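You operate a simulated robot arm through the tools that you are given. There is no shell and no other tool. Be economical: measure what you need, move in short steps, check, and stop when the job is done.

The job below is to be done with a simulated two-armed robot. You get a single attempt, and the scene is never put back.

JOB
On the small table at the end of the bays, fold the striped cloth in half.

It is judged by the outcome, as a careful person would: the job done as asked, and still so three seconds after it is handed in. It fails if anything else is knocked over, pushed out of place, dropped, spilled or broken. Flat cloth is picked up by pressing the open fingertips on it (5 to 10 N) and closing them slowly along it; thin cloth reads only 2 to 8 mm in the jaws.

ROBOT AND FRAMES
Two 7-joint arms with two-finger parallel grippers on one trunk, on a base that drives. Base frame: it is fixed to the floor where the robot stands at the start and does not move with it; the origin is under the middle of the robot, x ahead of it, y to its left, z up. Lengths are in mm, angles in degrees, forces in N, time in s.
The left shoulder is at the start at [110, 169, 1461], the right one opposite. With the tool pointing down near the work surface each hand reaches from about 100 to 660 mm from the robot's upright axis, wherever it stands, measured 20 degrees to its own side. Places, roughly: small table at the end of the bays [500, -100, 800]. Payload 1.57 kg a hand.
Tool frame (each hand has its own): the origin (TCP) lies between the finger pads and is the grasp point; the fingertips stand 30 mm ahead of it; z points along the fingers, y is the line along which they close. Largest opening 80 mm; finger width 17, thickness 12; the body of the gripper, 40 by 82 mm, starts 80 mm behind the TCP.
Orientation is told as [roll, pitch, yaw] about the base's x, y, z axes, in that order, counted from this pose: with the fingers straight down and closing along the base's y, the tool's x points along the base's -x, its y along +y and its z along -z.

CONTROLS
- The arms move only by the tool move_arm. It takes "left_steps", "right_steps" or both (then of equal length, played together; a hand with none holds still); each is a list of rows, each a list of 7 numbers: the opening, from 0 (shut) to 1 (fully open), then the shift along the tool's x, y, z in mm, then the turn, a rotation vector about the tool's x, y, z in degrees. In form: [[jaw, dx, dy, dz, ax, ay, az], ...]. A call has 1 to 20 rows; each row is the pose to reach, as a shift and turn from the pose commanded when the call began, along the tool's axes at that moment. Rows are played at 5 a second. More than 50 mm and 8.6 degrees between two rows, or a gripper value outside its range, and nothing of the call is played. Where a pose cannot be reached the arm comes as near as it can. A force on the tool above 40 N (or 10 N above the force at the start of the call, whichever is more), or a blocked arm, ends the call early, and 0.2 s more pass. The fingers move at their own pace (about 72 mm/s each) and stop on an object; they squeeze with about 36 N. The grip force told is the motor's: it shows also when the fingers shut on nothing. Time passes only in rows, and 0.2 s behind the last, so rows that repeat a pose let the fingers close. It gives the time, the measured TCP pose, the force on the tool (base axes), the opening and the grip force at its end, in the units of the frame above (readings bear some noise), with the torque about the TCP (base axes, N m) and any sound that the robot's microphone picked up.
- Cameras (640 x 400 px; columns grow to the right, rows downward): "scene" is now at [150.3, -37.7, 1641.1]; the picture's right is [-0.44, -0.90, 0.00], its down [-0.77, 0.38, -0.52] and it looks along [0.46, -0.23, -0.86] (base axes); focal length 250 px, centre (320, 200). "left" rides on the left gripper at [72, 7, -122] in its tool frame; the picture's right is [-0.09, 1.00, 0.00], its down [-0.84, -0.08, -0.54] and it looks along [-0.54, -0.05, 0.84] (tool axes); focal length 238 px, centre (320, 200). "right" rides on the right gripper at [72, -7, -122] in its tool frame; the picture's right is [0.09, 1.00, 0.00], its down [-0.84, 0.08, -0.54] and it looks along [-0.54, 0.05, 0.84] (tool axes); focal length 238 px, centre (320, 200). There is no depth. A picture from a camera that has moved, and an enlarged one, comes with that camera's place and axes in the base frame and with its lens. The place of the scene camera against the robot may be out by one fixed shift of up to 18 mm in any direction.
- snapshot(camera): a new picture of that camera. It takes no simulated time.
- move_column(by): slides the trunk up (or, below 0, down) by that many mm; the arms and the scene camera ride with it, the base frame stays. It gives what a move gives, with no picture.
- drive_base(legs): drives the robot by 1 to 6 legs, each [ahead, left, turn to the left] in mm, mm and degrees, along the robot's own axes; the way and the turn of a leg run together, so that a leg with both is an arc; at most 1500 mm and 180 degrees a leg. The arms and the cameras ride along, it lands a little off, and it stops where it bumps. It gives what a move gives.
- aim_head(pan, tilt): turns the head with the scene camera to pan (to the left, within 86 degrees either way) and tilt (down, from -29 to 69), counted from straight ahead of the robot. It gives what a move gives.
- inspect(camera, box): a new picture of the part [left, top, right, bottom] of that camera's present view, enlarged. It takes no simulated time.
- job_done(): hands the job in; it is judged then, once.

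Go step by step. Nothing tells you exact positions but the pictures and the camera data: compare them with the known pose of the tool, close in by small moves and look again before you grip or let go. The budget is 120 turns and 100 pictures, counting those below and the enlarged ones. Unless the task says otherwise, let go and move clear before handing in.

The tools are called after "Request:" as a command line: name --argument value ..., lists and objects as JSON in quotes. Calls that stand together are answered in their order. move_arm: Moves the arms, as the interface text tells. Its arguments: {"type":"object","properties":{"left_steps":{"type":"array"},"right_steps":{"type":"array"}},"required":[]} The other tools are called the same way: move_column (by) slides the trunk up or down; drive_base (legs) drives the base; aim_head (pan, tilt) turns the head that bears the scene camera; snapshot (camera) takes a picture; inspect (camera, box) takes an enlarged picture of a part of a camera's view; job_done () hands the job in.

At the start:

```text
time: 0.0
left_eef_pos: [590.8, 93.2, 952.6]
left_ee_rot: [0.1, 0.1, 0.0]
left_contact_force: [-0.5, -0.5, -0.2]
left_wrist_torque: [0.02, 0.03, -0.04]
left_grip_width: 80.0
left_finger_force: 0.0
right_eef_pos: [562.7, -435.5, 956.1]
right_ee_rot: [-0.1, -0.1, -0.1]
right_contact_force: [-0.1, -0.6, 0.6]
right_wrist_torque: [0.0, 0.0, -0.02]
right_grip_width: 80.0
right_finger_force: 0.0
trunk travel left (down, up): [-775.0, 115.0]
robot x, y, heading: [1.0, 1.7, -0.2]
head pan, tilt: [-26.2, 59.0]
```

scene: 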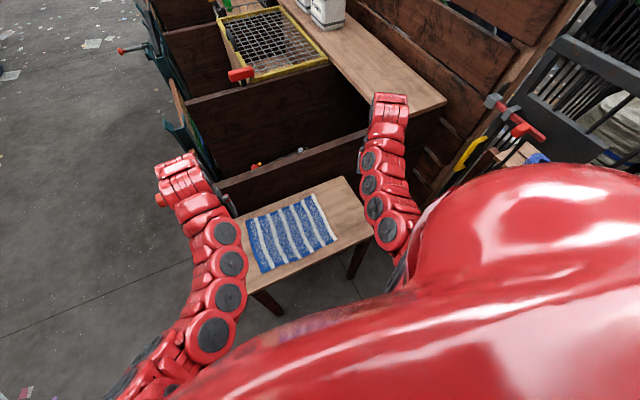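
right: 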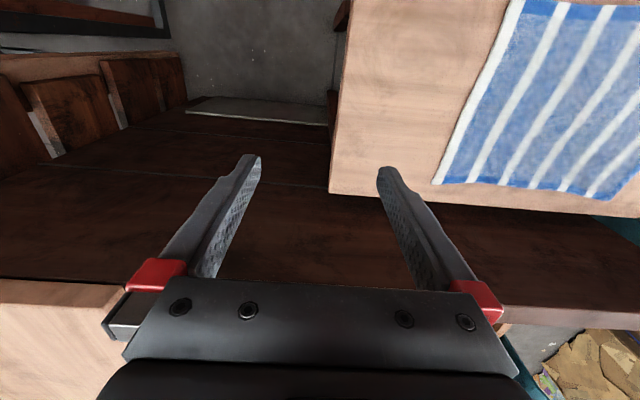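
left: 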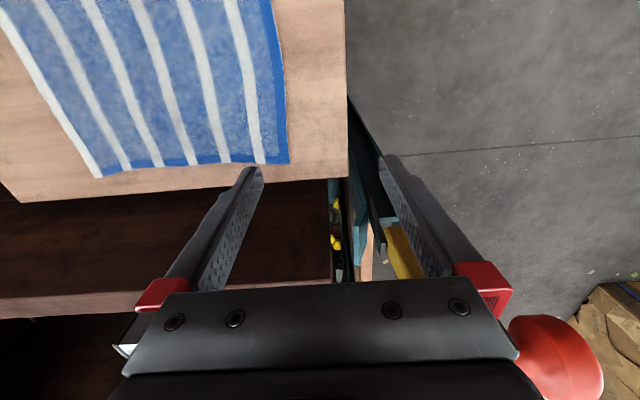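

The cloth lies flat on the table at about x 428–655, y −250–43, with the table top near z 752 by triangulation. I plan to pick up the two near corners and fold them over to the far edge, so first I'll bring both hands above those corners.

Request:
move_arm --left_steps '[[0.4, 22, -10, 8, 0, 0, 0], [0.4, 44, -20, 16, 0, 0, 0], [0.4, 66, -31, 24, 0, 0, 0], [0.4, 88, -42, 32, 0, 0, 0], [0.4, 110, -52, 40, 0, 0, 0], [0.4, 132, -62, 46, 0, 0, 0], [0.4, 155, -73, 52, 0, 0, 0]]' --right_steps '[[0.4, 18, 30, 8, 0, 0, 0], [0.4, 36, 60, 16, 0, 0, 0], [0.4, 54, 90, 24, 0, 0, 0], [0.4, 72, 120, 32, 0, 0, 0], [0.4, 90, 150, 40, 0, 0, 0], [0.4, 108, 180, 48, 0, 0, 0], [0.4, 127, 210, 56, 0, 0, 0]]'

Request:
snapshot --camera "left"

Request:
snapshot --camera "right"

Request:
snapshot --camera "scene"

```text
time: 1.7
left_eef_pos: [451.3, 71.2, 898.1]
left_ee_rot: [1.0, -0.1, 7.8]
left_contact_force: [0.3, -0.5, -0.1]
left_wrist_torque: [-0.02, 0.01, 0.03]
left_grip_width: 31.9
left_finger_force: 0.1
right_eef_pos: [418.2, -306.9, 907.8]
right_ee_rot: [-1.9, -0.5, -13.0]
right_contact_force: [-1.0, -0.4, -0.6]
right_wrist_torque: [-0.01, -0.04, -0.02]
right_grip_width: 32.3
right_finger_force: 0.1
trunk travel left (down, up): [-775.0, 115.0]
robot x, y, heading: [-1.4, 0.6, 0.2]
head pan, tilt: [-26.2, 59.0]
stopped in row 7 (right hand): the arm was blocked; the commanded pose is now the measured one
```

```text
96 pictures are left
camera left: at [379.0, 66.3, 1021.1], right [-0.04, 1.0, 0.02], down [0.84, 0.03, 0.54], along [0.54, 0.04, -0.84], focal length 238 px, centre (320, 200)
```

left: 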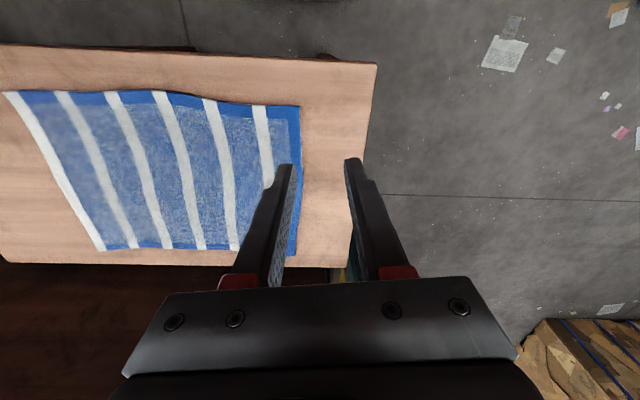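

```text
95 pictures are left
camera right: at [348.1, -293.0, 1028.4], right [0.13, 0.99, -0.03], down [0.83, -0.09, 0.55], along [0.54, -0.1, -0.84], focal length 238 px, centre (320, 200)
```

right: 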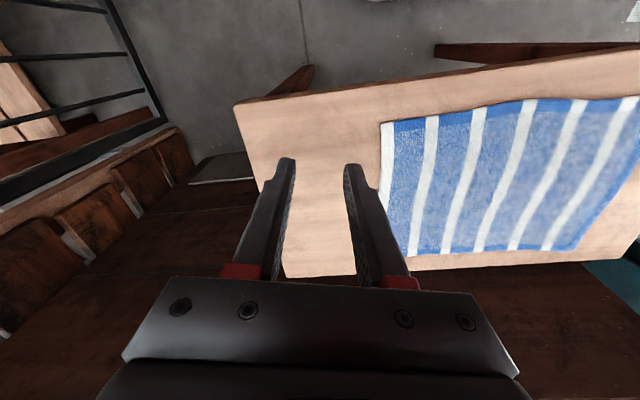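

```text
94 pictures are left
camera scene: at [149.4, -37.9, 1641.2], right [-0.44, -0.9, 0.0], down [-0.77, 0.38, -0.52], along [0.46, -0.23, -0.86], focal length 250 px, centre (320, 200)
```

scene: 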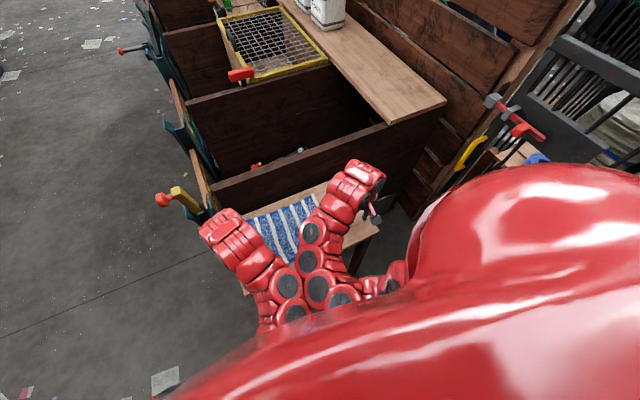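

The forearms bumped each other because the robot stands left of the cloth's middle. I'll separate the hands and check that the floor is clear to the right before shifting sideways.

Request:
move_arm --left_steps '[[0.4, -20, 25, -10, 0, 0, 3], [0.4, -40, 50, -20, 0, 0, 7.8], [0.4, -60, 70, -30, 0, 0, 7.8]]' --right_steps '[[0.4, -20, -30, -10, -1, 0, -4], [0.4, -40, -60, -20, -1.9, 0, -8], [0.4, -60, -80, -30, -1.9, 0, -13]]'

Request:
aim_head --pan -80 --tilt 55

Request:
snapshot --camera "scene"

```text
time: 2.5
left_eef_pos: [506.1, 145.0, 929.3]
left_ee_rot: [1.0, -0.1, -0.5]
left_contact_force: [1.0, -0.2, 0.1]
left_wrist_torque: [0.0, 0.03, 0.01]
left_grip_width: 31.9
left_finger_force: 0.0
right_eef_pos: [460.6, -392.1, 937.2]
right_ee_rot: [0.3, -0.2, 0.8]
right_contact_force: [0.2, 0.2, 0.9]
right_wrist_torque: [0.01, 0.01, -0.01]
right_grip_width: 32.0
right_finger_force: 0.0
trunk travel left (down, up): [-775.0, 115.0]
robot x, y, heading: [-0.7, -1.5, 0.1]
head pan, tilt: [-26.2, 59.0]
```

```text
time: 3.7
left_eef_pos: [506.7, 144.0, 930.5]
left_ee_rot: [0.8, -0.1, -0.5]
left_contact_force: [0.1, 0.1, -0.6]
left_wrist_torque: [0.02, -0.01, -0.03]
left_grip_width: 31.9
left_finger_force: 0.0
right_eef_pos: [461.2, -393.9, 938.1]
right_ee_rot: [0.3, -0.2, 0.6]
right_contact_force: [0.4, -1.3, -0.4]
right_wrist_torque: [0.0, 0.0, 0.03]
right_grip_width: 31.8
right_finger_force: 0.1
trunk travel left (down, up): [-775.0, 115.0]
robot x, y, heading: [2.7, 2.0, 0.1]
head pan, tilt: [-80.0, 55.0]
```

```text
93 pictures are left
camera scene: at [101.8, -78.8, 1646.0], right [-0.98, -0.17, 0.0], down [-0.14, 0.81, -0.57], along [0.1, -0.56, -0.82], focal length 250 px, centre (320, 200)
```

scene: 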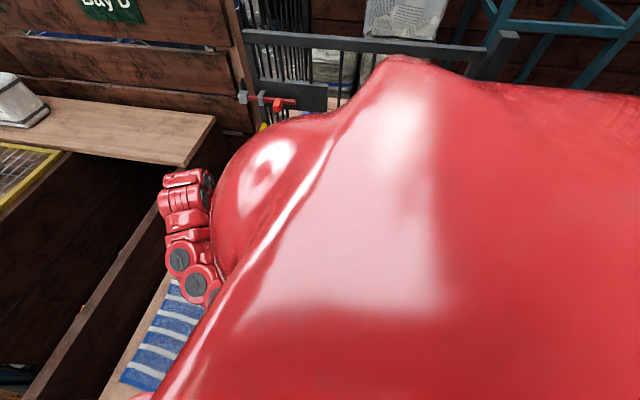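

Something like a grey rack stands to the right. I'll use the right wrist camera and a level head view to judge how far off it is.

Request:
snapshot --camera "right"

Request:
aim_head --pan -80 --tilt 25

Request:
snapshot --camera "scene"

```text
92 pictures are left
camera right: at [389.1, -400.1, 1059.3], right [-0.1, 0.99, 0.01], down [0.83, 0.08, 0.55], along [0.54, 0.06, -0.84], focal length 238 px, centre (320, 200)
```

right: 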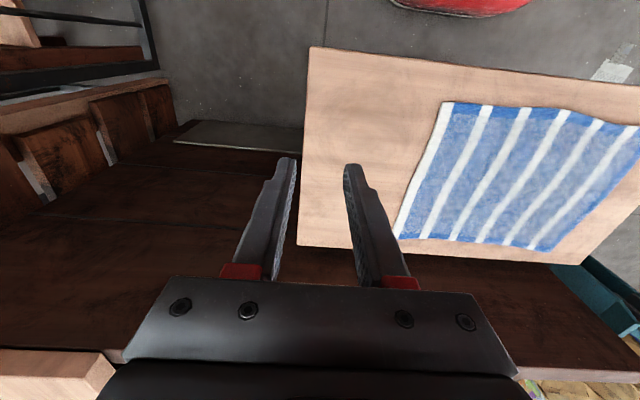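

```text
time: 4.6
left_eef_pos: [504.3, 144.7, 930.0]
left_ee_rot: [0.9, -0.1, -0.6]
left_contact_force: [-0.2, 0.0, -0.1]
left_wrist_torque: [0.0, -0.01, -0.01]
left_grip_width: 32.0
left_finger_force: 0.1
right_eef_pos: [462.0, -392.2, 937.4]
right_ee_rot: [0.4, -0.1, 0.6]
right_contact_force: [0.1, 0.2, -0.4]
right_wrist_torque: [-0.01, -0.03, 0.0]
right_grip_width: 32.0
right_finger_force: 0.1
trunk travel left (down, up): [-775.0, 115.0]
robot x, y, heading: [0.7, 4.4, 0.3]
head pan, tilt: [-80.0, 25.0]
```

```text
91 pictures are left
camera scene: at [105.3, -98.5, 1689.9], right [-0.98, -0.17, 0.0], down [-0.07, 0.42, -0.91], along [0.16, -0.89, -0.42], focal length 250 px, centre (320, 200)
```

scene: 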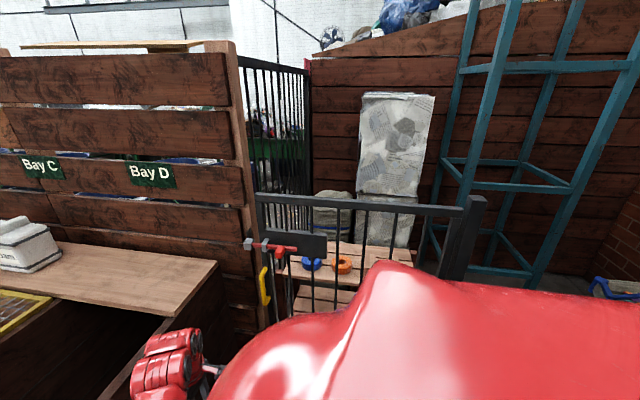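

The gate to the right is at about y −890, so there is room for a 105 mm shift. I'll drive right to centre on the cloth.

Request:
drive_base --legs '[[0, -105, 0]]'

Request:
aim_head --pan 0 --tilt 62

Request:
snapshot --camera "scene"

```text
time: 5.8
left_eef_pos: [504.3, 38.3, 930.1]
left_ee_rot: [0.9, -0.1, -0.6]
left_contact_force: [0.3, 0.4, 0.4]
left_wrist_torque: [0.04, -0.05, -0.04]
left_grip_width: 32.1
left_finger_force: 0.1
right_eef_pos: [461.8, -500.1, 938.2]
right_ee_rot: [0.4, -0.2, 0.5]
right_contact_force: [0.1, 0.6, 0.1]
right_wrist_torque: [-0.01, 0.02, 0.01]
right_grip_width: 32.0
right_finger_force: 0.0
trunk travel left (down, up): [-775.0, 115.0]
robot x, y, heading: [0.4, -104.7, -0.2]
head pan, tilt: [-80.0, 25.0]
```

```text
time: 7.3
left_eef_pos: [505.0, 37.5, 931.1]
left_ee_rot: [1.0, -0.2, -0.6]
left_contact_force: [0.5, -0.3, -0.6]
left_wrist_torque: [0.01, 0.02, 0.05]
left_grip_width: 31.9
left_finger_force: 0.0
right_eef_pos: [460.7, -499.6, 937.3]
right_ee_rot: [0.5, -0.1, 0.5]
right_contact_force: [0.3, 0.6, 1.0]
right_wrist_torque: [-0.02, 0.01, 0.03]
right_grip_width: 32.2
right_finger_force: 0.1
trunk travel left (down, up): [-775.0, 115.0]
robot x, y, heading: [1.8, -103.7, -0.2]
head pan, tilt: [0.0, 62.0]
```

```text
90 pictures are left
camera scene: at [153.6, -114.3, 1637.6], right [0.0, -1.0, 0.0], down [-0.88, 0.0, -0.47], along [0.47, 0.0, -0.88], focal length 250 px, centre (320, 200)
```

scene: 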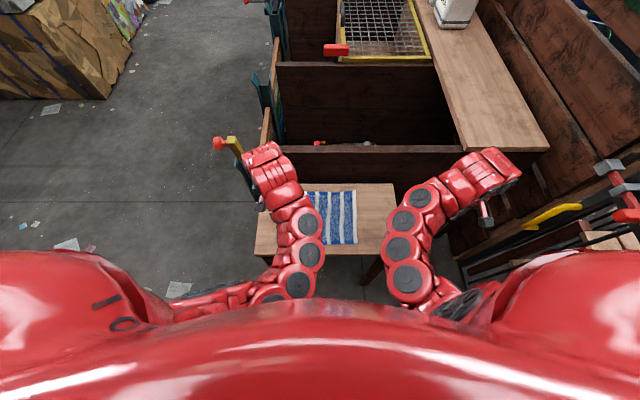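

With the robot centred, I'll test whether both hands can come in to the corner spacing when stretched further out, over the far edge, while staying high.

Request:
move_arm --left_steps '[[0.4, -25, -5, 0, 0, 0, 0], [0.4, -50, -9, 0, 0, 0, 0], [0.4, -75, -14, 0, 0, 0, 0], [0.4, -100, -18, 0, 0, 0, 0], [0.4, -125, -22, 0, 0, 0, 0], [0.4, -125, -27, 0, 0, 0, 0], [0.4, -125, -27, 0, 0, 0, 0], [0.4, -125, -27, 0, 0, 0, 0]]' --right_steps '[[0.4, -35, 20, 0, 0, 0, 0], [0.4, -70, 50, 0, 0, 0, 0], [0.4, -100, 85, 0, 0, 0, 0], [0.4, -130, 120, 0, 0, 0, 0], [0.4, -155, 160, 0, 0, 0, 0], [0.4, -169, 200, 0, 0, 0, 0], [0.4, -169, 245, 0, 0, 0, 0], [0.4, -169, 285, 0, 0, 0, 0]]'

Request:
snapshot --camera "scene"

```text
time: 9.2
left_eef_pos: [630.2, 9.1, 929.1]
left_ee_rot: [0.8, -0.1, -0.6]
left_contact_force: [0.8, -0.3, -0.2]
left_wrist_torque: [-0.02, 0.0, 0.0]
left_grip_width: 32.0
left_finger_force: 0.0
right_eef_pos: [626.5, -211.3, 939.4]
right_ee_rot: [0.4, 0.0, 0.4]
right_contact_force: [0.0, -0.4, -0.4]
right_wrist_torque: [0.03, -0.02, -0.02]
right_grip_width: 32.1
right_finger_force: 0.1
trunk travel left (down, up): [-775.0, 115.0]
robot x, y, heading: [-2.6, -108.4, -0.2]
head pan, tilt: [0.0, 62.0]
```

```text
89 pictures are left
camera scene: at [153.7, -113.1, 1637.6], right [0.0, -1.0, 0.0], down [-0.88, 0.0, -0.47], along [0.47, 0.0, -0.88], focal length 250 px, centre (320, 200)
```

scene: 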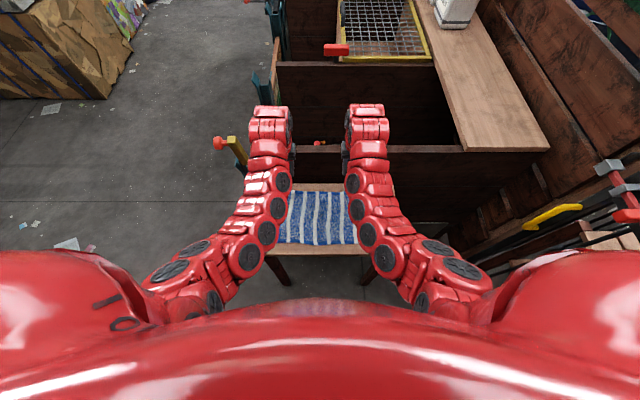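

At full stretch the arms are clear of each other. Now I'll draw both straight back in short steps, still high, to see how near they can come at this spacing.

Request:
move_arm --left_steps '[[0.4, 20, 0, 0, 0, 0, 0], [0.4, 40, 0, 0, 0, 0, 0], [0.4, 60, 0, 0, 0, 0, 0], [0.4, 80, 0, 0, 0, 0, 0], [0.4, 100, 0, 0, 0, 0, 0], [0.4, 115, 0, 0, 0, 0, 0], [0.4, 130, 0, 0, 0, 0, 0], [0.4, 145, 0, 0, 0, 0, 0], [0.4, 160, 0, 0, 0, 0, 0], [0.4, 175, 0, 0, 0, 0, 0], [0.4, 190, 0, 0, 0, 0, 0]]' --right_steps '[[0.4, 20, 0, 0, 0, 0, 0], [0.4, 40, 0, 0, 0, 0, 0], [0.4, 60, 0, 0, 0, 0, 0], [0.4, 80, 0, 0, 0, 0, 0], [0.4, 100, 0, 0, 0, 0, 0], [0.4, 115, 0, 0, 0, 0, 0], [0.4, 130, 0, 0, 0, 0, 0], [0.4, 145, 0, 0, 0, 0, 0], [0.4, 160, 0, 0, 0, 0, 0], [0.4, 175, 0, 0, 0, 0, 0], [0.4, 190, 0, 0, 0, 0, 0]]'

Request:
snapshot --camera "scene"

Request:
snapshot --camera "left"

Request:
snapshot --camera "right"

```text
time: 11.0
left_eef_pos: [474.2, 128.4, 930.2]
left_ee_rot: [15.8, -0.2, 7.7]
left_contact_force: [0.0, 1.1, -0.6]
left_wrist_torque: [0.0, 0.02, 0.0]
left_grip_width: 32.0
left_finger_force: 0.1
right_eef_pos: [481.6, -238.2, 939.7]
right_ee_rot: [-0.5, -0.1, -2.6]
right_contact_force: [-0.1, 0.9, -0.2]
right_wrist_torque: [-0.01, -0.01, 0.01]
right_grip_width: 31.8
right_finger_force: 0.0
trunk travel left (down, up): [-775.0, 115.0]
robot x, y, heading: [-0.7, -106.0, 0.0]
head pan, tilt: [0.0, 62.0]
stopped in row 9 (left hand): the arm was blocked; the commanded pose is now the measured one
```

```text
88 pictures are left
camera scene: at [153.4, -114.0, 1637.6], right [0.0, -1.0, 0.0], down [-0.88, 0.0, -0.47], along [0.47, 0.0, -0.88], focal length 250 px, centre (320, 200)
```

scene: 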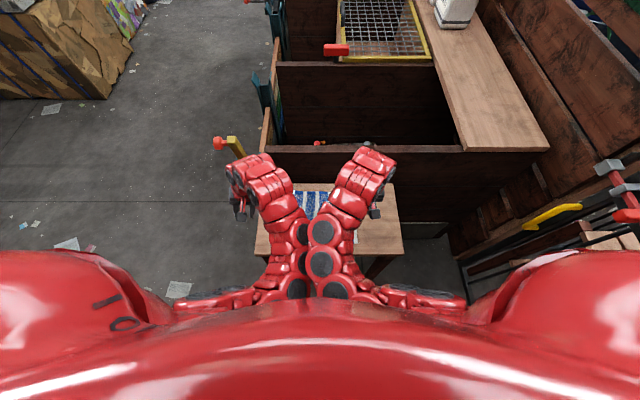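

```text
87 pictures are left
camera left: at [406.5, 91.8, 1048.7], right [-0.04, 0.96, 0.27], down [0.86, -0.11, 0.5], along [0.51, 0.25, -0.82], focal length 238 px, centre (320, 200)
```

left: 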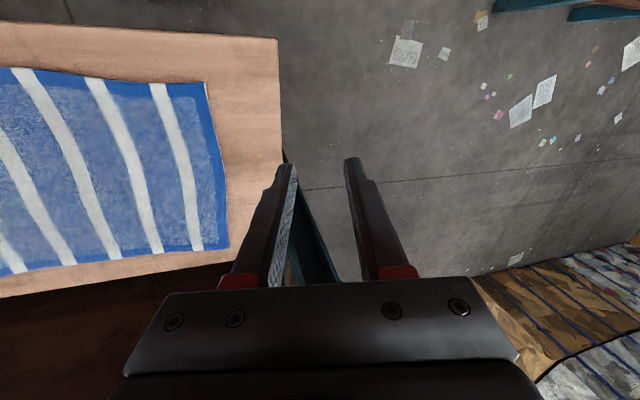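

```text
86 pictures are left
camera right: at [408.9, -239.5, 1061.2], right [-0.05, 1.0, -0.01], down [0.84, 0.04, 0.54], along [0.54, 0.02, -0.84], focal length 238 px, centre (320, 200)
```

right: 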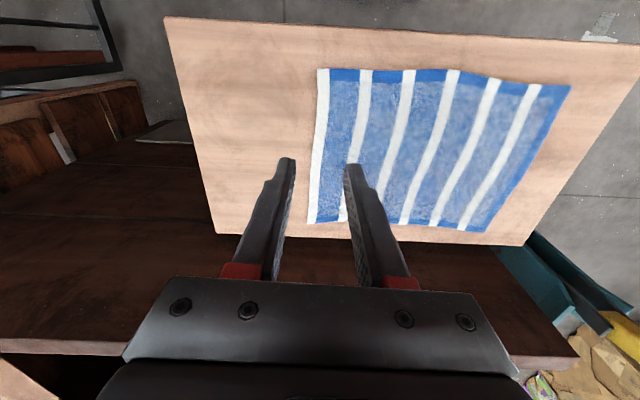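

The arms only clear each other at a reach of about 520 mm or more. So I'll grip the near edge with the robot backed off and make the fold mostly by driving forward; first I'll straighten the arms and check the space behind.

Request:
move_arm --left_steps '[[0.4, -25, 0, 0, 3, 0, 1.5], [0.4, -50, 0, 0, 6, 0, 3], [0.4, -75, -15, 0, 9, 0, 4.5], [0.4, -100, -30, 0, 12, 0, 6], [0.4, -116, -45, 0, 15.8, 0, 7.7], [0.4, -116, -60, 0, 15.8, 0, 7.7]]' --right_steps '[[0.4, -25, -10, 0, 0, 0, 0], [0.4, -50, -20, 0, 0, 0, -1], [0.4, -75, -20, 0, 0, 0, -2], [0.4, -100, -20, 0, 0, 0, -2.6], [0.4, -110, -20, 0, 0, 0, -2.6], [0.4, -110, -20, 0, 0, 0, -2.6]]'

Request:
aim_head --pan 86 --tilt 20

Request:
snapshot --camera "scene"

Request:
aim_head --pan -86 --tilt 20

Request:
snapshot --camera "scene"

```text
time: 12.4
left_eef_pos: [598.9, 83.4, 915.1]
left_ee_rot: [-0.2, 0.8, -0.1]
left_contact_force: [-0.4, -0.4, -0.5]
left_wrist_torque: [0.0, -0.01, -0.02]
left_grip_width: 32.0
left_finger_force: 0.0
right_eef_pos: [592.2, -263.0, 939.9]
right_ee_rot: [-0.4, 0.0, 0.1]
right_contact_force: [-0.3, 0.6, 0.1]
right_wrist_torque: [0.01, -0.01, 0.04]
right_grip_width: 32.0
right_finger_force: 0.0
trunk travel left (down, up): [-775.0, 115.0]
robot x, y, heading: [-2.0, -108.4, 0.2]
head pan, tilt: [0.0, 62.0]
```

```text
time: 14.0
left_eef_pos: [597.9, 85.8, 913.9]
left_ee_rot: [-0.3, 0.8, -0.2]
left_contact_force: [0.5, 0.5, -0.2]
left_wrist_torque: [-0.02, -0.02, -0.02]
left_grip_width: 31.9
left_finger_force: 0.1
right_eef_pos: [590.5, -261.5, 940.1]
right_ee_rot: [-0.6, -0.1, 0.1]
right_contact_force: [0.1, -0.2, -0.4]
right_wrist_torque: [0.02, 0.03, 0.01]
right_grip_width: 31.8
right_finger_force: 0.1
trunk travel left (down, up): [-775.0, 115.0]
robot x, y, heading: [-1.5, -106.2, -0.0]
head pan, tilt: [85.9, 20.0]
```

```text
85 pictures are left
camera scene: at [96.1, -21.3, 1698.0], right [1.0, -0.07, 0.0], down [-0.03, -0.34, -0.94], along [0.07, 0.94, -0.34], focal length 250 px, centre (320, 200)
```

scene: 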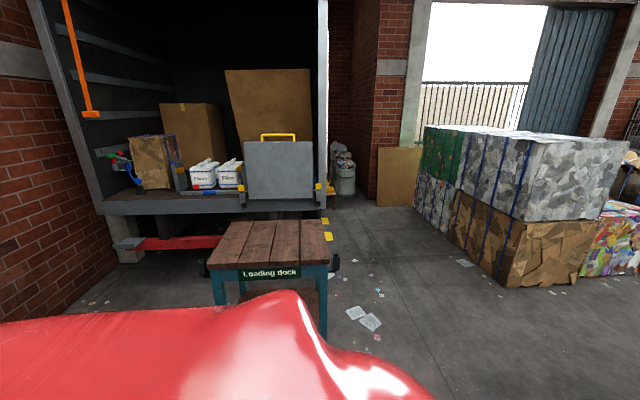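

```text
time: 16.6
left_eef_pos: [599.0, 84.3, 914.5]
left_ee_rot: [-0.2, 0.7, -0.1]
left_contact_force: [0.1, -0.1, 0.7]
left_wrist_torque: [-0.02, -0.02, -0.02]
left_grip_width: 32.0
left_finger_force: 0.0
right_eef_pos: [591.4, -263.1, 940.4]
right_ee_rot: [-0.5, -0.2, 0.1]
right_contact_force: [-0.5, 0.4, 0.3]
right_wrist_torque: [-0.03, -0.01, -0.01]
right_grip_width: 32.1
right_finger_force: 0.0
trunk travel left (down, up): [-775.0, 115.0]
robot x, y, heading: [1.1, -105.2, 0.2]
head pan, tilt: [-85.9, 20.0]
```

```text
84 pictures are left
camera scene: at [95.8, -207.0, 1698.1], right [-1.0, -0.07, 0.0], down [-0.02, 0.34, -0.94], along [0.07, -0.94, -0.34], focal length 250 px, centre (320, 200)
```

scene: 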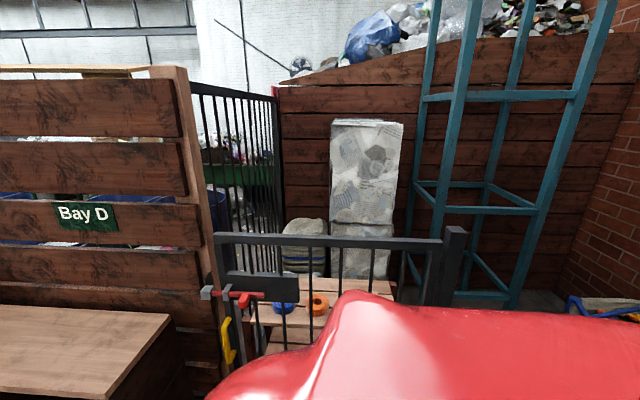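

Nothing stands close behind (the wall is over 2 m away). I'll back off 160 mm so that the near edge falls at a comfortable reach.

Request:
drive_base --legs '[[-160, 0, 0]]'

Request:
aim_head --pan 0 --tilt 55

Request:
snapshot --camera "left"

Request:
snapshot --camera "right"

Request:
snapshot --camera "scene"

```text
time: 18.1
left_eef_pos: [438.5, 84.5, 915.2]
left_ee_rot: [-0.3, 0.8, 0.0]
left_contact_force: [-0.2, -0.1, 0.8]
left_wrist_torque: [-0.01, 0.01, 0.01]
left_grip_width: 32.1
left_finger_force: 0.0
right_eef_pos: [430.1, -261.6, 941.1]
right_ee_rot: [-0.5, -0.1, 0.1]
right_contact_force: [0.9, -0.2, 0.4]
right_wrist_torque: [0.02, 0.02, 0.0]
right_grip_width: 32.1
right_finger_force: 0.1
trunk travel left (down, up): [-775.0, 115.0]
robot x, y, heading: [-163.2, -103.9, -0.1]
head pan, tilt: [-85.9, 20.0]
```

```text
time: 19.7
left_eef_pos: [437.8, 84.7, 915.1]
left_ee_rot: [-0.2, 0.8, 0.0]
left_contact_force: [0.4, 0.2, 0.1]
left_wrist_torque: [0.01, -0.03, 0.01]
left_grip_width: 31.7
left_finger_force: 0.0
right_eef_pos: [429.2, -261.8, 941.1]
right_ee_rot: [-0.5, 0.0, 0.1]
right_contact_force: [0.1, -0.2, 0.2]
right_wrist_torque: [0.0, 0.0, 0.0]
right_grip_width: 32.1
right_finger_force: 0.2
trunk travel left (down, up): [-775.0, 115.0]
robot x, y, heading: [-163.7, -107.5, -0.0]
head pan, tilt: [0.0, 55.0]
```

```text
83 pictures are left
camera left: at [366.8, 92.6, 1037.7], right [0.09, 1.0, 0.0], down [0.84, -0.08, 0.53], along [0.53, -0.05, -0.85], focal length 238 px, centre (320, 200)
```

left: 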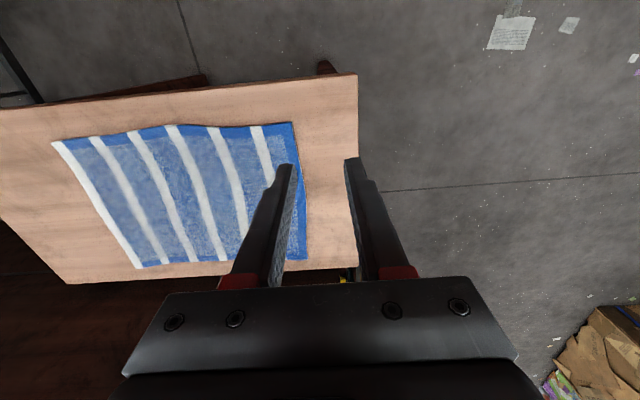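

```text
82 pictures are left
camera right: at [357.5, -266.8, 1062.3], right [-0.09, 1.0, -0.01], down [0.84, 0.08, 0.54], along [0.54, 0.04, -0.84], focal length 238 px, centre (320, 200)
```

right: 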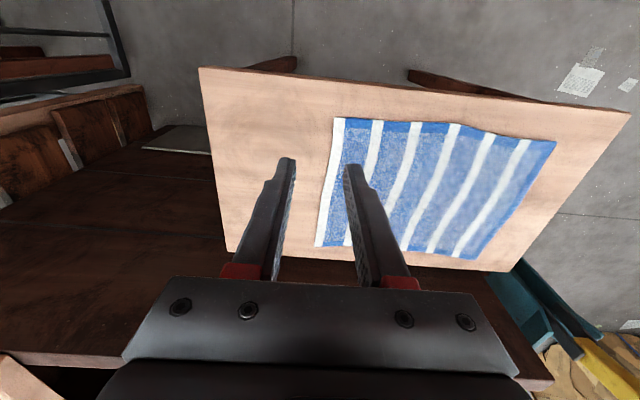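

```text
81 pictures are left
camera scene: at [-0.5, -114.0, 1646.0], right [0.0, -1.0, 0.0], down [-0.82, 0.0, -0.57], along [0.57, 0.0, -0.82], focal length 250 px, centre (320, 200)
```

scene: 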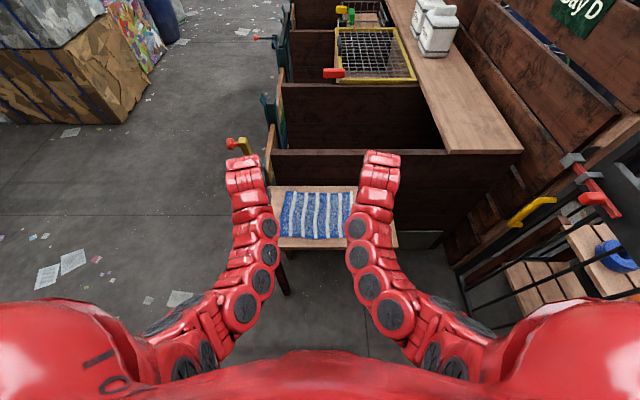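

The near corners are at about (435, 54) and (430, −247). I'll bring both hands over them, about 30 mm above the cloth, and look.

Request:
move_arm --left_steps '[[0.4, -3, -25, 20, 0, 0, 0], [0.4, -5, -50, 45, 0, 0, 0], [0.4, -5, -71, 70, 0, 0, 0], [0.4, -5, -71, 100, 0, 0, 0], [0.4, -5, -71, 100, 0, 0, 0]]' --right_steps '[[0.4, -5, 15, 30, 0, 0, 0], [0.4, -9, 35, 60, 0, 0, 0], [0.4, -11, 51, 95, 0, 0, 0], [0.4, -11, 51, 126, 0, 0, 0], [0.4, -11, 51, 126, 0, 0, 0]]'

Request:
snapshot --camera "left"

Request:
snapshot --camera "right"

Request:
snapshot --camera "scene"

```text
time: 20.9
left_eef_pos: [440.3, 15.8, 816.4]
left_ee_rot: [-0.3, 0.7, 0.0]
left_contact_force: [-0.4, -0.1, 0.1]
left_wrist_torque: [0.0, -0.03, 0.0]
left_grip_width: 32.1
left_finger_force: 0.1
right_eef_pos: [441.9, -210.7, 816.3]
right_ee_rot: [-0.4, -0.2, 0.1]
right_contact_force: [0.0, 0.6, -0.6]
right_wrist_torque: [-0.01, 0.02, -0.01]
right_grip_width: 32.1
right_finger_force: 0.0
trunk travel left (down, up): [-775.0, 115.0]
robot x, y, heading: [-162.3, -106.0, -0.1]
head pan, tilt: [0.0, 55.0]
```

```text
80 pictures are left
camera left: at [370.2, 22.8, 939.3], right [0.09, 1.0, 0.0], down [0.84, -0.08, 0.53], along [0.53, -0.05, -0.85], focal length 238 px, centre (320, 200)
```

left: 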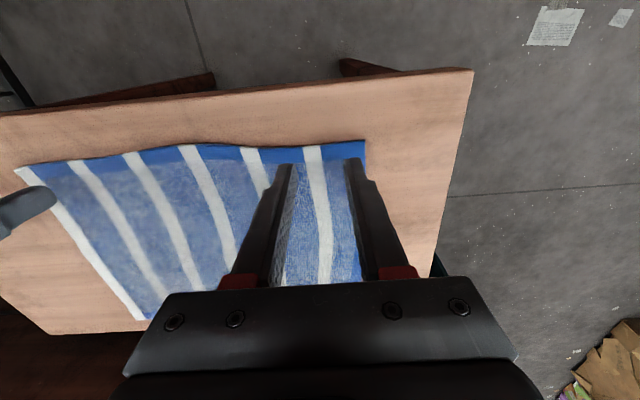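

```text
79 pictures are left
camera right: at [369.1, -216.0, 938.6], right [-0.09, 1.0, -0.01], down [0.83, 0.08, 0.54], along [0.54, 0.04, -0.84], focal length 238 px, centre (320, 200)
```

right: 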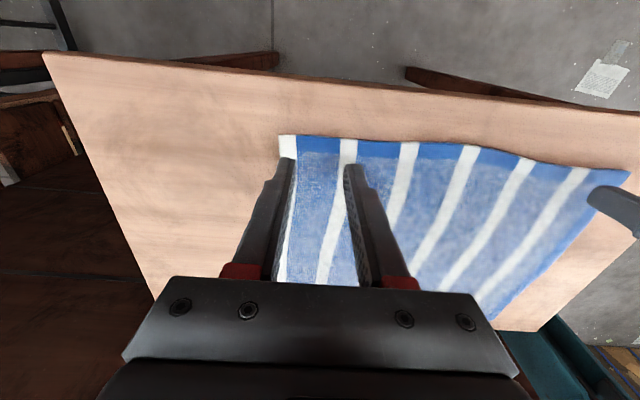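

```text
78 pictures are left
camera scene: at [-1.2, -113.9, 1646.1], right [0.0, -1.0, 0.0], down [-0.82, 0.0, -0.57], along [0.57, 0.0, -0.82], focal length 250 px, centre (320, 200)
```

scene: 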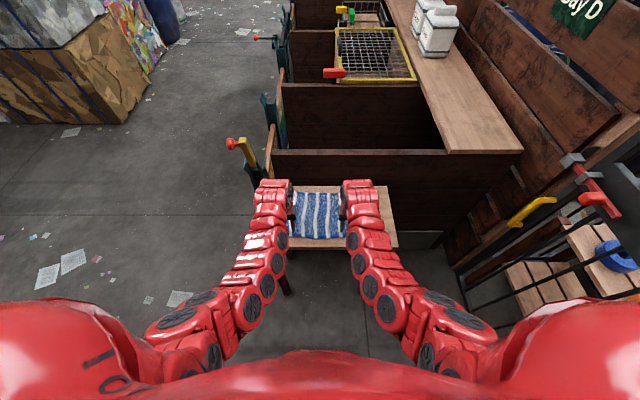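

Both hands are just above the corners. I'll shift them a few millimetres inside the edge and go down near contact.

Request:
move_arm --left_steps '[[0.4, -8, -1, 15, 0, 0, 0], [0.4, -8, -1, 28, 0, 0, 0], [0.4, -8, -1, 31, 0, 0, 0], [0.4, -8, -1, 33, 0, 0, 0]]' --right_steps '[[0.4, -4, 4, 15, 0, 0, 0], [0.4, -4, 4, 28, 0, 0, 0], [0.4, -4, 4, 31, 0, 0, 0], [0.4, -4, 4, 33, 0, 0, 0]]'

```text
time: 21.9
left_eef_pos: [447.6, 14.0, 784.1]
left_ee_rot: [-0.3, 0.7, -0.1]
left_contact_force: [1.2, 1.0, 4.2]
left_wrist_torque: [0.04, -0.03, 0.02]
left_grip_width: 31.8
left_finger_force: 0.1
right_eef_pos: [445.3, -208.0, 784.1]
right_ee_rot: [-0.5, -0.3, 0.1]
right_contact_force: [-1.0, 1.0, 9.6]
right_wrist_torque: [0.09, 0.03, 0.02]
right_grip_width: 32.0
right_finger_force: 0.1
trunk travel left (down, up): [-775.0, 115.0]
robot x, y, heading: [-163.2, -107.1, -0.3]
head pan, tilt: [0.0, 55.0]
```

Both fingertips are touching with 4 N on the left and 10 N on the right. I'll press the left a little more and close slowly.

Request:
move_arm --left_steps '[[0.4, 0, 0, 1, 0, 0, 0], [0.36, 0, 0, 1, 0, 0, 0], [0.32, 0, 0, 1, 0, 0, 0], [0.28, 0, 0, 1, 0, 0, 0], [0.24, 0, 0, 1, 0, 0, 0], [0.2, 0, 0, 1, 0, 0, 0], [0.16, 0, 0, 1, 0, 0, 0], [0.12, 0, 0, 1, 0, 0, 0], [0.08, 0, 0, 1, 0, 0, 0], [0.04, 0, 0, 1, 0, 0, 0], [0, 0, 0, 1, 0, 0, 0], [0, 0, 0, 1, 0, 0, 0], [0, 0, 0, 1, 0, 0, 0]]' --right_steps '[[0.4, 0, 0, 0, 0, 0, 0], [0.36, 0, 0, 0, 0, 0, 0], [0.32, 0, 0, 0, 0, 0, 0], [0.28, 0, 0, 0, 0, 0, 0], [0.24, 0, 0, 0, 0, 0, 0], [0.2, 0, 0, 0, 0, 0, 0], [0.16, 0, 0, 0, 0, 0, 0], [0.12, 0, 0, 0, 0, 0, 0], [0.08, 0, 0, 0, 0, 0, 0], [0.04, 0, 0, 0, 0, 0, 0], [0, 0, 0, 0, 0, 0, 0], [0, 0, 0, 0, 0, 0, 0], [0, 0, 0, 0, 0, 0, 0]]'

Request:
snapshot --camera "left"

Request:
snapshot --camera "right"

```text
time: 24.7
left_eef_pos: [446.5, 11.9, 783.4]
left_ee_rot: [-0.4, 0.6, -0.1]
left_contact_force: [-1.0, -17.6, 12.0]
left_wrist_torque: [-0.53, 0.01, 0.01]
left_grip_width: 3.9
left_finger_force: 24.9
right_eef_pos: [443.6, -207.1, 783.2]
right_ee_rot: [-0.5, -0.2, 0.3]
right_contact_force: [0.3, 18.9, 13.0]
right_wrist_torque: [0.56, -0.02, 0.01]
right_grip_width: 4.1
right_finger_force: 25.7
trunk travel left (down, up): [-775.0, 115.0]
robot x, y, heading: [-159.9, -104.8, -0.2]
head pan, tilt: [0.0, 55.0]
```

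```text
77 pictures are left
camera left: at [376.4, 20.0, 905.7], right [0.09, 1.0, -0.01], down [0.84, -0.08, 0.53], along [0.53, -0.06, -0.85], focal length 238 px, centre (320, 200)
```

left: 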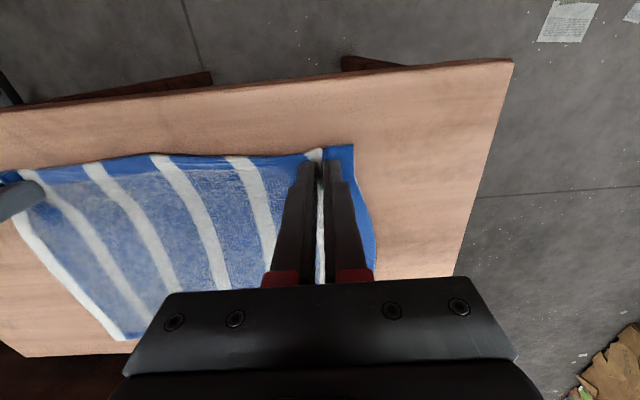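

```text
76 pictures are left
camera right: at [370.9, -212.4, 904.4], right [-0.1, 1.0, -0.01], down [0.83, 0.08, 0.55], along [0.54, 0.05, -0.84], focal length 238 px, centre (320, 200)
```

right: 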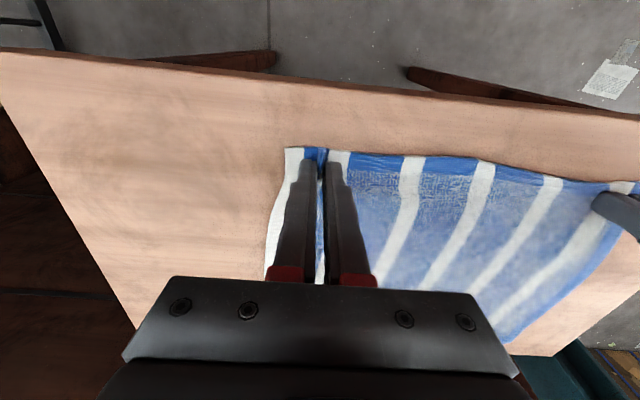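

Both corners are held (4 mm), but folding away from me would leave the gripped edge curled under, and the bay wall (about x 746, z 930) rules out tilting the hands that way. Pulling the far edge toward me lets the hands tilt naturally with the fold. I'll lay this edge back, release and go up.

Request:
move_arm --left_steps '[[0, 0, 0, 0, 0, 0, 0], [0.15, 0, 0, -1, 0, 0, 0], [0.3, 0, 0, -1, 0, 0, 0], [0.4, 0, 0, -3, 0, 0, 0], [0.4, 0, 0, -15, 0, 0, 0], [0.4, 0, 0, -50, 0, 0, 0], [0.4, 0, 5, -100, 0, 0, 0]]' --right_steps '[[0, 0, 0, 0, 0, 0, 0], [0.15, 0, 0, -1, 0, 0, 0], [0.3, 0, 0, -1, 0, 0, 0], [0.4, 0, 0, -3, 0, 0, 0], [0.4, 0, 0, -15, 0, 0, 0], [0.4, 0, 0, -50, 0, 0, 0], [0.4, 0, -5, -100, 0, 0, 0]]'

Request:
snapshot --camera "left"

Request:
snapshot --camera "right"

```text
refused: row 7 steps farther than a row can; nothing moved
```

```text
75 pictures are left
camera left: at [376.4, 20.0, 905.7], right [0.09, 1.0, -0.01], down [0.84, -0.08, 0.53], along [0.53, -0.06, -0.85], focal length 238 px, centre (320, 200)
```

left: 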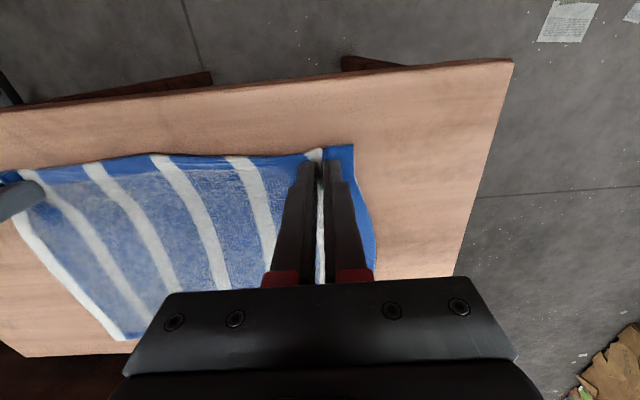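

```text
74 pictures are left
camera right: at [370.9, -212.4, 904.4], right [-0.1, 1.0, -0.01], down [0.83, 0.08, 0.55], along [0.54, 0.05, -0.84], focal length 238 px, centre (320, 200)
```

right: 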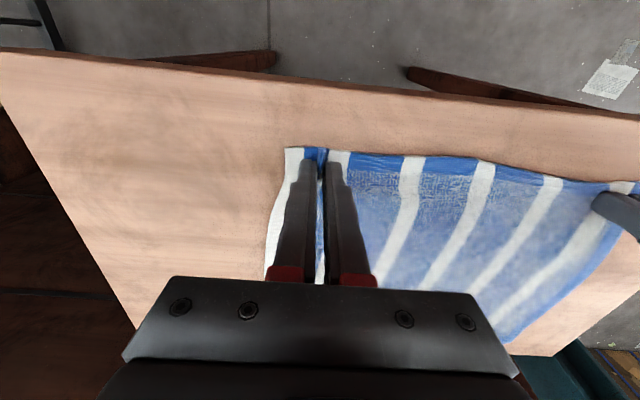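

The last row was just too long. I'll repeat the release with shorter steps.

Request:
move_arm --left_steps '[[0, 0, 0, 0, 0, 0, 0], [0.15, 0, 0, -1, 0, 0, 0], [0.3, 0, 0, -1, 0, 0, 0], [0.4, 0, 0, -3, 0, 0, 0], [0.4, 0, 0, -15, 0, 0, 0], [0.4, 0, 0, -50, 0, 0, 0], [0.4, 0, 3, -90, 0, 0, 0], [0.4, 0, 5, -125, 0, 0, 0]]' --right_steps '[[0, 0, 0, 0, 0, 0, 0], [0.15, 0, 0, -1, 0, 0, 0], [0.3, 0, 0, -1, 0, 0, 0], [0.4, 0, 0, -3, 0, 0, 0], [0.4, 0, 0, -15, 0, 0, 0], [0.4, 0, 0, -50, 0, 0, 0], [0.4, 0, -3, -90, 0, 0, 0], [0.4, 0, -5, -125, 0, 0, 0]]'

Request:
drive_base --legs '[[150, 0, 0]]'

Request:
snapshot --camera "left"

Request:
snapshot --camera "right"

Request:
snapshot --camera "scene"

```text
time: 26.5
left_eef_pos: [448.7, 18.5, 907.1]
left_ee_rot: [-0.1, 0.9, -0.1]
left_contact_force: [-0.6, 0.4, -0.2]
left_wrist_torque: [0.01, -0.02, -0.01]
left_grip_width: 31.9
left_finger_force: 0.0
right_eef_pos: [444.1, -213.0, 906.3]
right_ee_rot: [-0.4, -0.1, 0.1]
right_contact_force: [-0.1, 0.0, 0.6]
right_wrist_torque: [-0.01, -0.04, 0.0]
right_grip_width: 32.0
right_finger_force: 0.2
trunk travel left (down, up): [-775.0, 115.0]
robot x, y, heading: [-160.1, -104.4, -0.0]
head pan, tilt: [0.0, 55.0]
```

```text
time: 27.8
left_eef_pos: [599.7, 18.1, 906.4]
left_ee_rot: [-0.2, 0.7, 0.0]
left_contact_force: [-1.4, 0.0, -0.4]
left_wrist_torque: [-0.02, -0.02, -0.01]
left_grip_width: 32.0
left_finger_force: 0.0
right_eef_pos: [593.7, -212.0, 906.1]
right_ee_rot: [-0.5, 0.0, 0.1]
right_contact_force: [0.6, -0.5, 1.0]
right_wrist_torque: [0.03, -0.02, 0.01]
right_grip_width: 32.3
right_finger_force: 0.1
trunk travel left (down, up): [-775.0, 115.0]
robot x, y, heading: [-13.5, -105.3, 0.1]
head pan, tilt: [0.0, 55.0]
```

```text
73 pictures are left
camera left: at [528.9, 25.8, 1029.9], right [0.09, 1.0, 0.0], down [0.84, -0.08, 0.53], along [0.53, -0.05, -0.85], focal length 238 px, centre (320, 200)
```

left: 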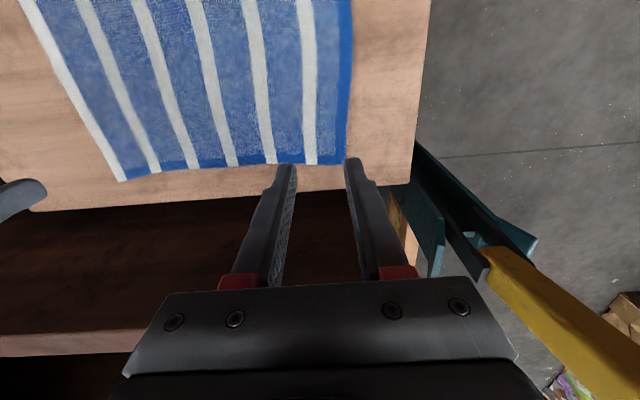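

```text
72 pictures are left
camera right: at [522.3, -217.5, 1028.1], right [-0.09, 1.0, -0.01], down [0.84, 0.08, 0.54], along [0.54, 0.04, -0.84], focal length 238 px, centre (320, 200)
```

right: 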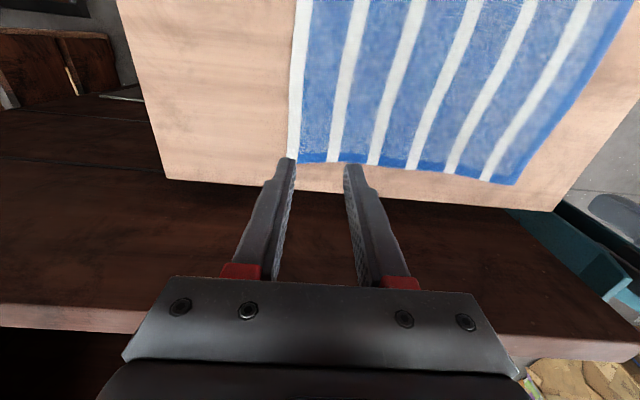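

```text
71 pictures are left
camera scene: at [148.2, -114.0, 1646.1], right [0.0, -1.0, 0.0], down [-0.82, 0.0, -0.57], along [0.57, 0.0, -0.82], focal length 250 px, centre (320, 200)
```

scene: 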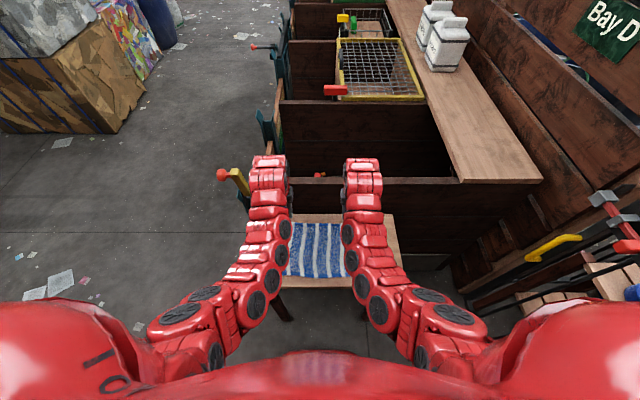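

The cloth settled back flat, with far corners at about (652, 46) and (646, −249). I'll drive 20 mm closer and lower the hands over the far corners to just above the cloth.

Request:
drive_base --legs '[[25, 0, 0]]'

Request:
move_arm --left_steps '[[0.4, -9, -4, 30, 0, 0, 0], [0.4, -18, -8, 60, 0, 0, 0], [0.4, -18, -8, 91, 0, 0, 0], [0.4, -18, -8, 91, 0, 0, 0]]' --right_steps '[[0.4, -9, 0, 30, 0, 0, 0], [0.4, -19, 0, 60, 0, 0, 0], [0.4, -19, 0, 91, 0, 0, 0], [0.4, -19, 0, 91, 0, 0, 0]]'

Request:
snapshot --camera "left"

Request:
snapshot --camera "right"

```text
time: 28.6
left_eef_pos: [622.8, 18.2, 907.9]
left_ee_rot: [-0.2, 0.7, 0.0]
left_contact_force: [-0.2, -0.4, 0.8]
left_wrist_torque: [-0.02, 0.0, 0.0]
left_grip_width: 32.1
left_finger_force: 0.1
right_eef_pos: [616.9, -212.4, 907.8]
right_ee_rot: [-0.5, -0.3, 0.2]
right_contact_force: [1.2, -0.5, 0.1]
right_wrist_torque: [0.01, -0.01, 0.03]
right_grip_width: 31.9
right_finger_force: 0.0
trunk travel left (down, up): [-775.0, 115.0]
robot x, y, heading: [9.6, -106.1, -0.0]
head pan, tilt: [0.0, 55.0]
```

```text
time: 29.6
left_eef_pos: [641.3, 10.1, 817.7]
left_ee_rot: [-0.2, 0.7, 0.1]
left_contact_force: [-0.3, 0.3, 0.4]
left_wrist_torque: [0.02, -0.01, 0.02]
left_grip_width: 31.9
left_finger_force: 0.1
right_eef_pos: [636.3, -212.8, 814.3]
right_ee_rot: [-0.4, -0.1, 0.2]
right_contact_force: [0.1, -0.5, 0.6]
right_wrist_torque: [-0.03, 0.03, 0.01]
right_grip_width: 32.2
right_finger_force: 0.0
trunk travel left (down, up): [-775.0, 115.0]
robot x, y, heading: [11.0, -106.2, 0.1]
head pan, tilt: [0.0, 55.0]
```

```text
70 pictures are left
camera left: at [570.8, 16.9, 940.3], right [0.09, 1.0, -0.01], down [0.84, -0.07, 0.53], along [0.53, -0.05, -0.85], focal length 238 px, centre (320, 200)
```

left: 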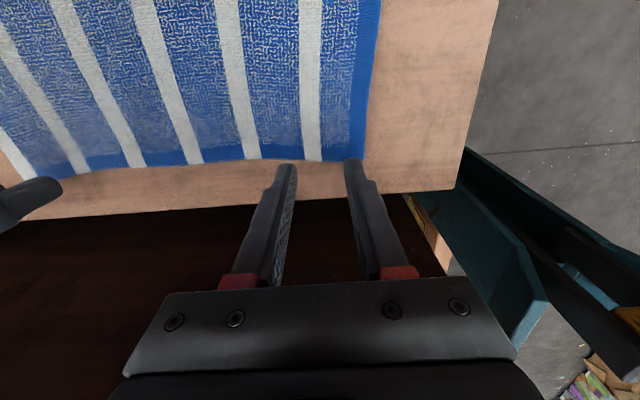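

```text
69 pictures are left
camera right: at [565.0, -217.4, 935.8], right [-0.1, 1.0, -0.01], down [0.84, 0.08, 0.54], along [0.54, 0.05, -0.84], focal length 238 px, centre (320, 200)
```

right: 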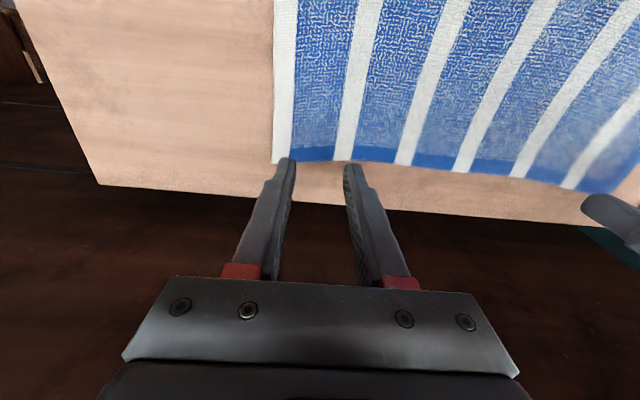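

The fingertips will land about 8 mm inside the far edge, with about 10 mm to spare at the sides. I'll shift 4 mm further in and go down to contact.

Request:
move_arm --left_steps '[[0.4, 4, 0, 15, 0, 0, 0], [0.4, 4, 0, 28, 0, 0, 0], [0.4, 4, 0, 32, 0, 0, 0], [0.4, 4, 0, 34, 0, 0, 0]]' --right_steps '[[0.4, 4, 0, 12, 0, 0, 0], [0.4, 4, 0, 25, 0, 0, 0], [0.4, 4, 0, 28, 0, 0, 0], [0.4, 4, 0, 30, 0, 0, 0]]'

```text
time: 30.6
left_eef_pos: [636.7, 9.8, 783.5]
left_ee_rot: [-0.2, 0.6, 0.0]
left_contact_force: [2.4, 1.3, 14.1]
left_wrist_torque: [0.08, -0.08, -0.03]
left_grip_width: 32.0
left_finger_force: 0.0
right_eef_pos: [634.8, -213.4, 785.8]
right_ee_rot: [-0.3, -0.2, 0.1]
right_contact_force: [0.4, 0.5, 0.0]
right_wrist_torque: [0.0, -0.02, -0.01]
right_grip_width: 32.1
right_finger_force: 0.0
trunk travel left (down, up): [-775.0, 115.0]
robot x, y, heading: [12.1, -109.6, -0.0]
head pan, tilt: [0.0, 55.0]
```

The left reads 14 N and the right isn't touching yet. I'll even them out, then close slowly.

Request:
move_arm --left_steps '[[0.4, 0, 0, -0.5, 0, 0, 0], [0.4, 0, 0, -0.5, 0, 0, 0], [0.36, 0, 0, -0.5, 0, 0, 0], [0.32, 0, 0, -0.5, 0, 0, 0], [0.28, 0, 0, -0.5, 0, 0, 0], [0.24, 0, 0, -0.5, 0, 0, 0], [0.2, 0, 0, -0.5, 0, 0, 0], [0.16, 0, 0, -0.5, 0, 0, 0], [0.12, 0, 0, -0.5, 0, 0, 0], [0.08, 0, 0, -0.5, 0, 0, 0], [0.04, 0, 0, -0.5, 0, 0, 0], [0, 0, 0, -0.5, 0, 0, 0], [0, 0, 0, -0.5, 0, 0, 0], [0, 0, 0, -0.5, 0, 0, 0]]' --right_steps '[[0.4, 0, 0, 1.2, 0, 0, 0], [0.4, 0, 0, 2.3, 0, 0, 0], [0.36, 0, 0, 2.3, 0, 0, 0], [0.32, 0, 0, 2.3, 0, 0, 0], [0.28, 0, 0, 2.3, 0, 0, 0], [0.24, 0, 0, 2.3, 0, 0, 0], [0.2, 0, 0, 2.3, 0, 0, 0], [0.16, 0, 0, 2.3, 0, 0, 0], [0.12, 0, 0, 2.3, 0, 0, 0], [0.08, 0, 0, 2.3, 0, 0, 0], [0.04, 0, 0, 2.3, 0, 0, 0], [0, 0, 0, 2.3, 0, 0, 0], [0, 0, 0, 2.3, 0, 0, 0], [0, 0, 0, 2.3, 0, 0, 0]]'

Request:
snapshot --camera "left"

Request:
snapshot --camera "right"

```text
time: 33.6
left_eef_pos: [635.3, 9.1, 784.0]
left_ee_rot: [-0.2, 0.8, 0.0]
left_contact_force: [0.1, -4.1, 11.1]
left_wrist_torque: [-0.02, 0.04, 0.02]
left_grip_width: 3.6
left_finger_force: 24.6
right_eef_pos: [633.8, -214.2, 783.6]
right_ee_rot: [-0.6, -0.3, 0.1]
right_contact_force: [0.1, -0.6, 5.9]
right_wrist_torque: [-0.04, -0.01, 0.0]
right_grip_width: 0.0
right_finger_force: 21.4
trunk travel left (down, up): [-775.0, 115.0]
robot x, y, heading: [8.3, -106.9, -0.1]
head pan, tilt: [0.0, 55.0]
```

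```text
68 pictures are left
camera left: at [565.3, 17.3, 905.8], right [0.09, 1.0, 0.0], down [0.84, -0.08, 0.53], along [0.53, -0.05, -0.85], focal length 238 px, centre (320, 200)
```

left: 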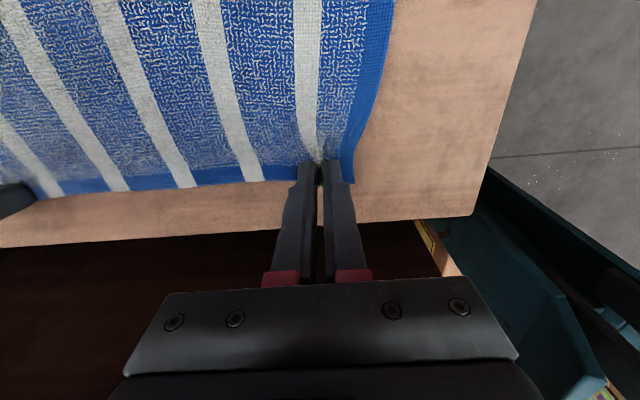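

```text
67 pictures are left
camera right: at [561.5, -218.9, 905.0], right [-0.09, 1.0, -0.01], down [0.83, 0.08, 0.54], along [0.54, 0.04, -0.84], focal length 238 px, centre (320, 200)
```

right: 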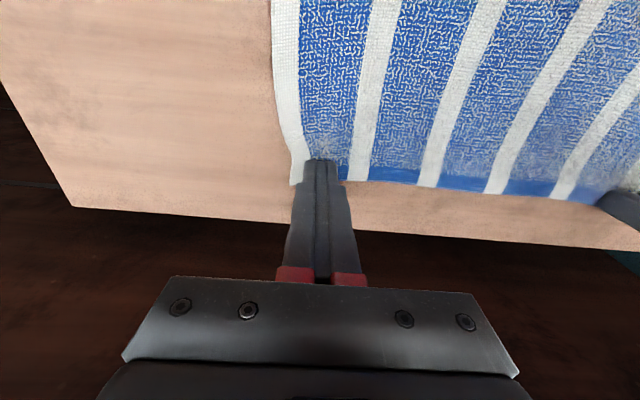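

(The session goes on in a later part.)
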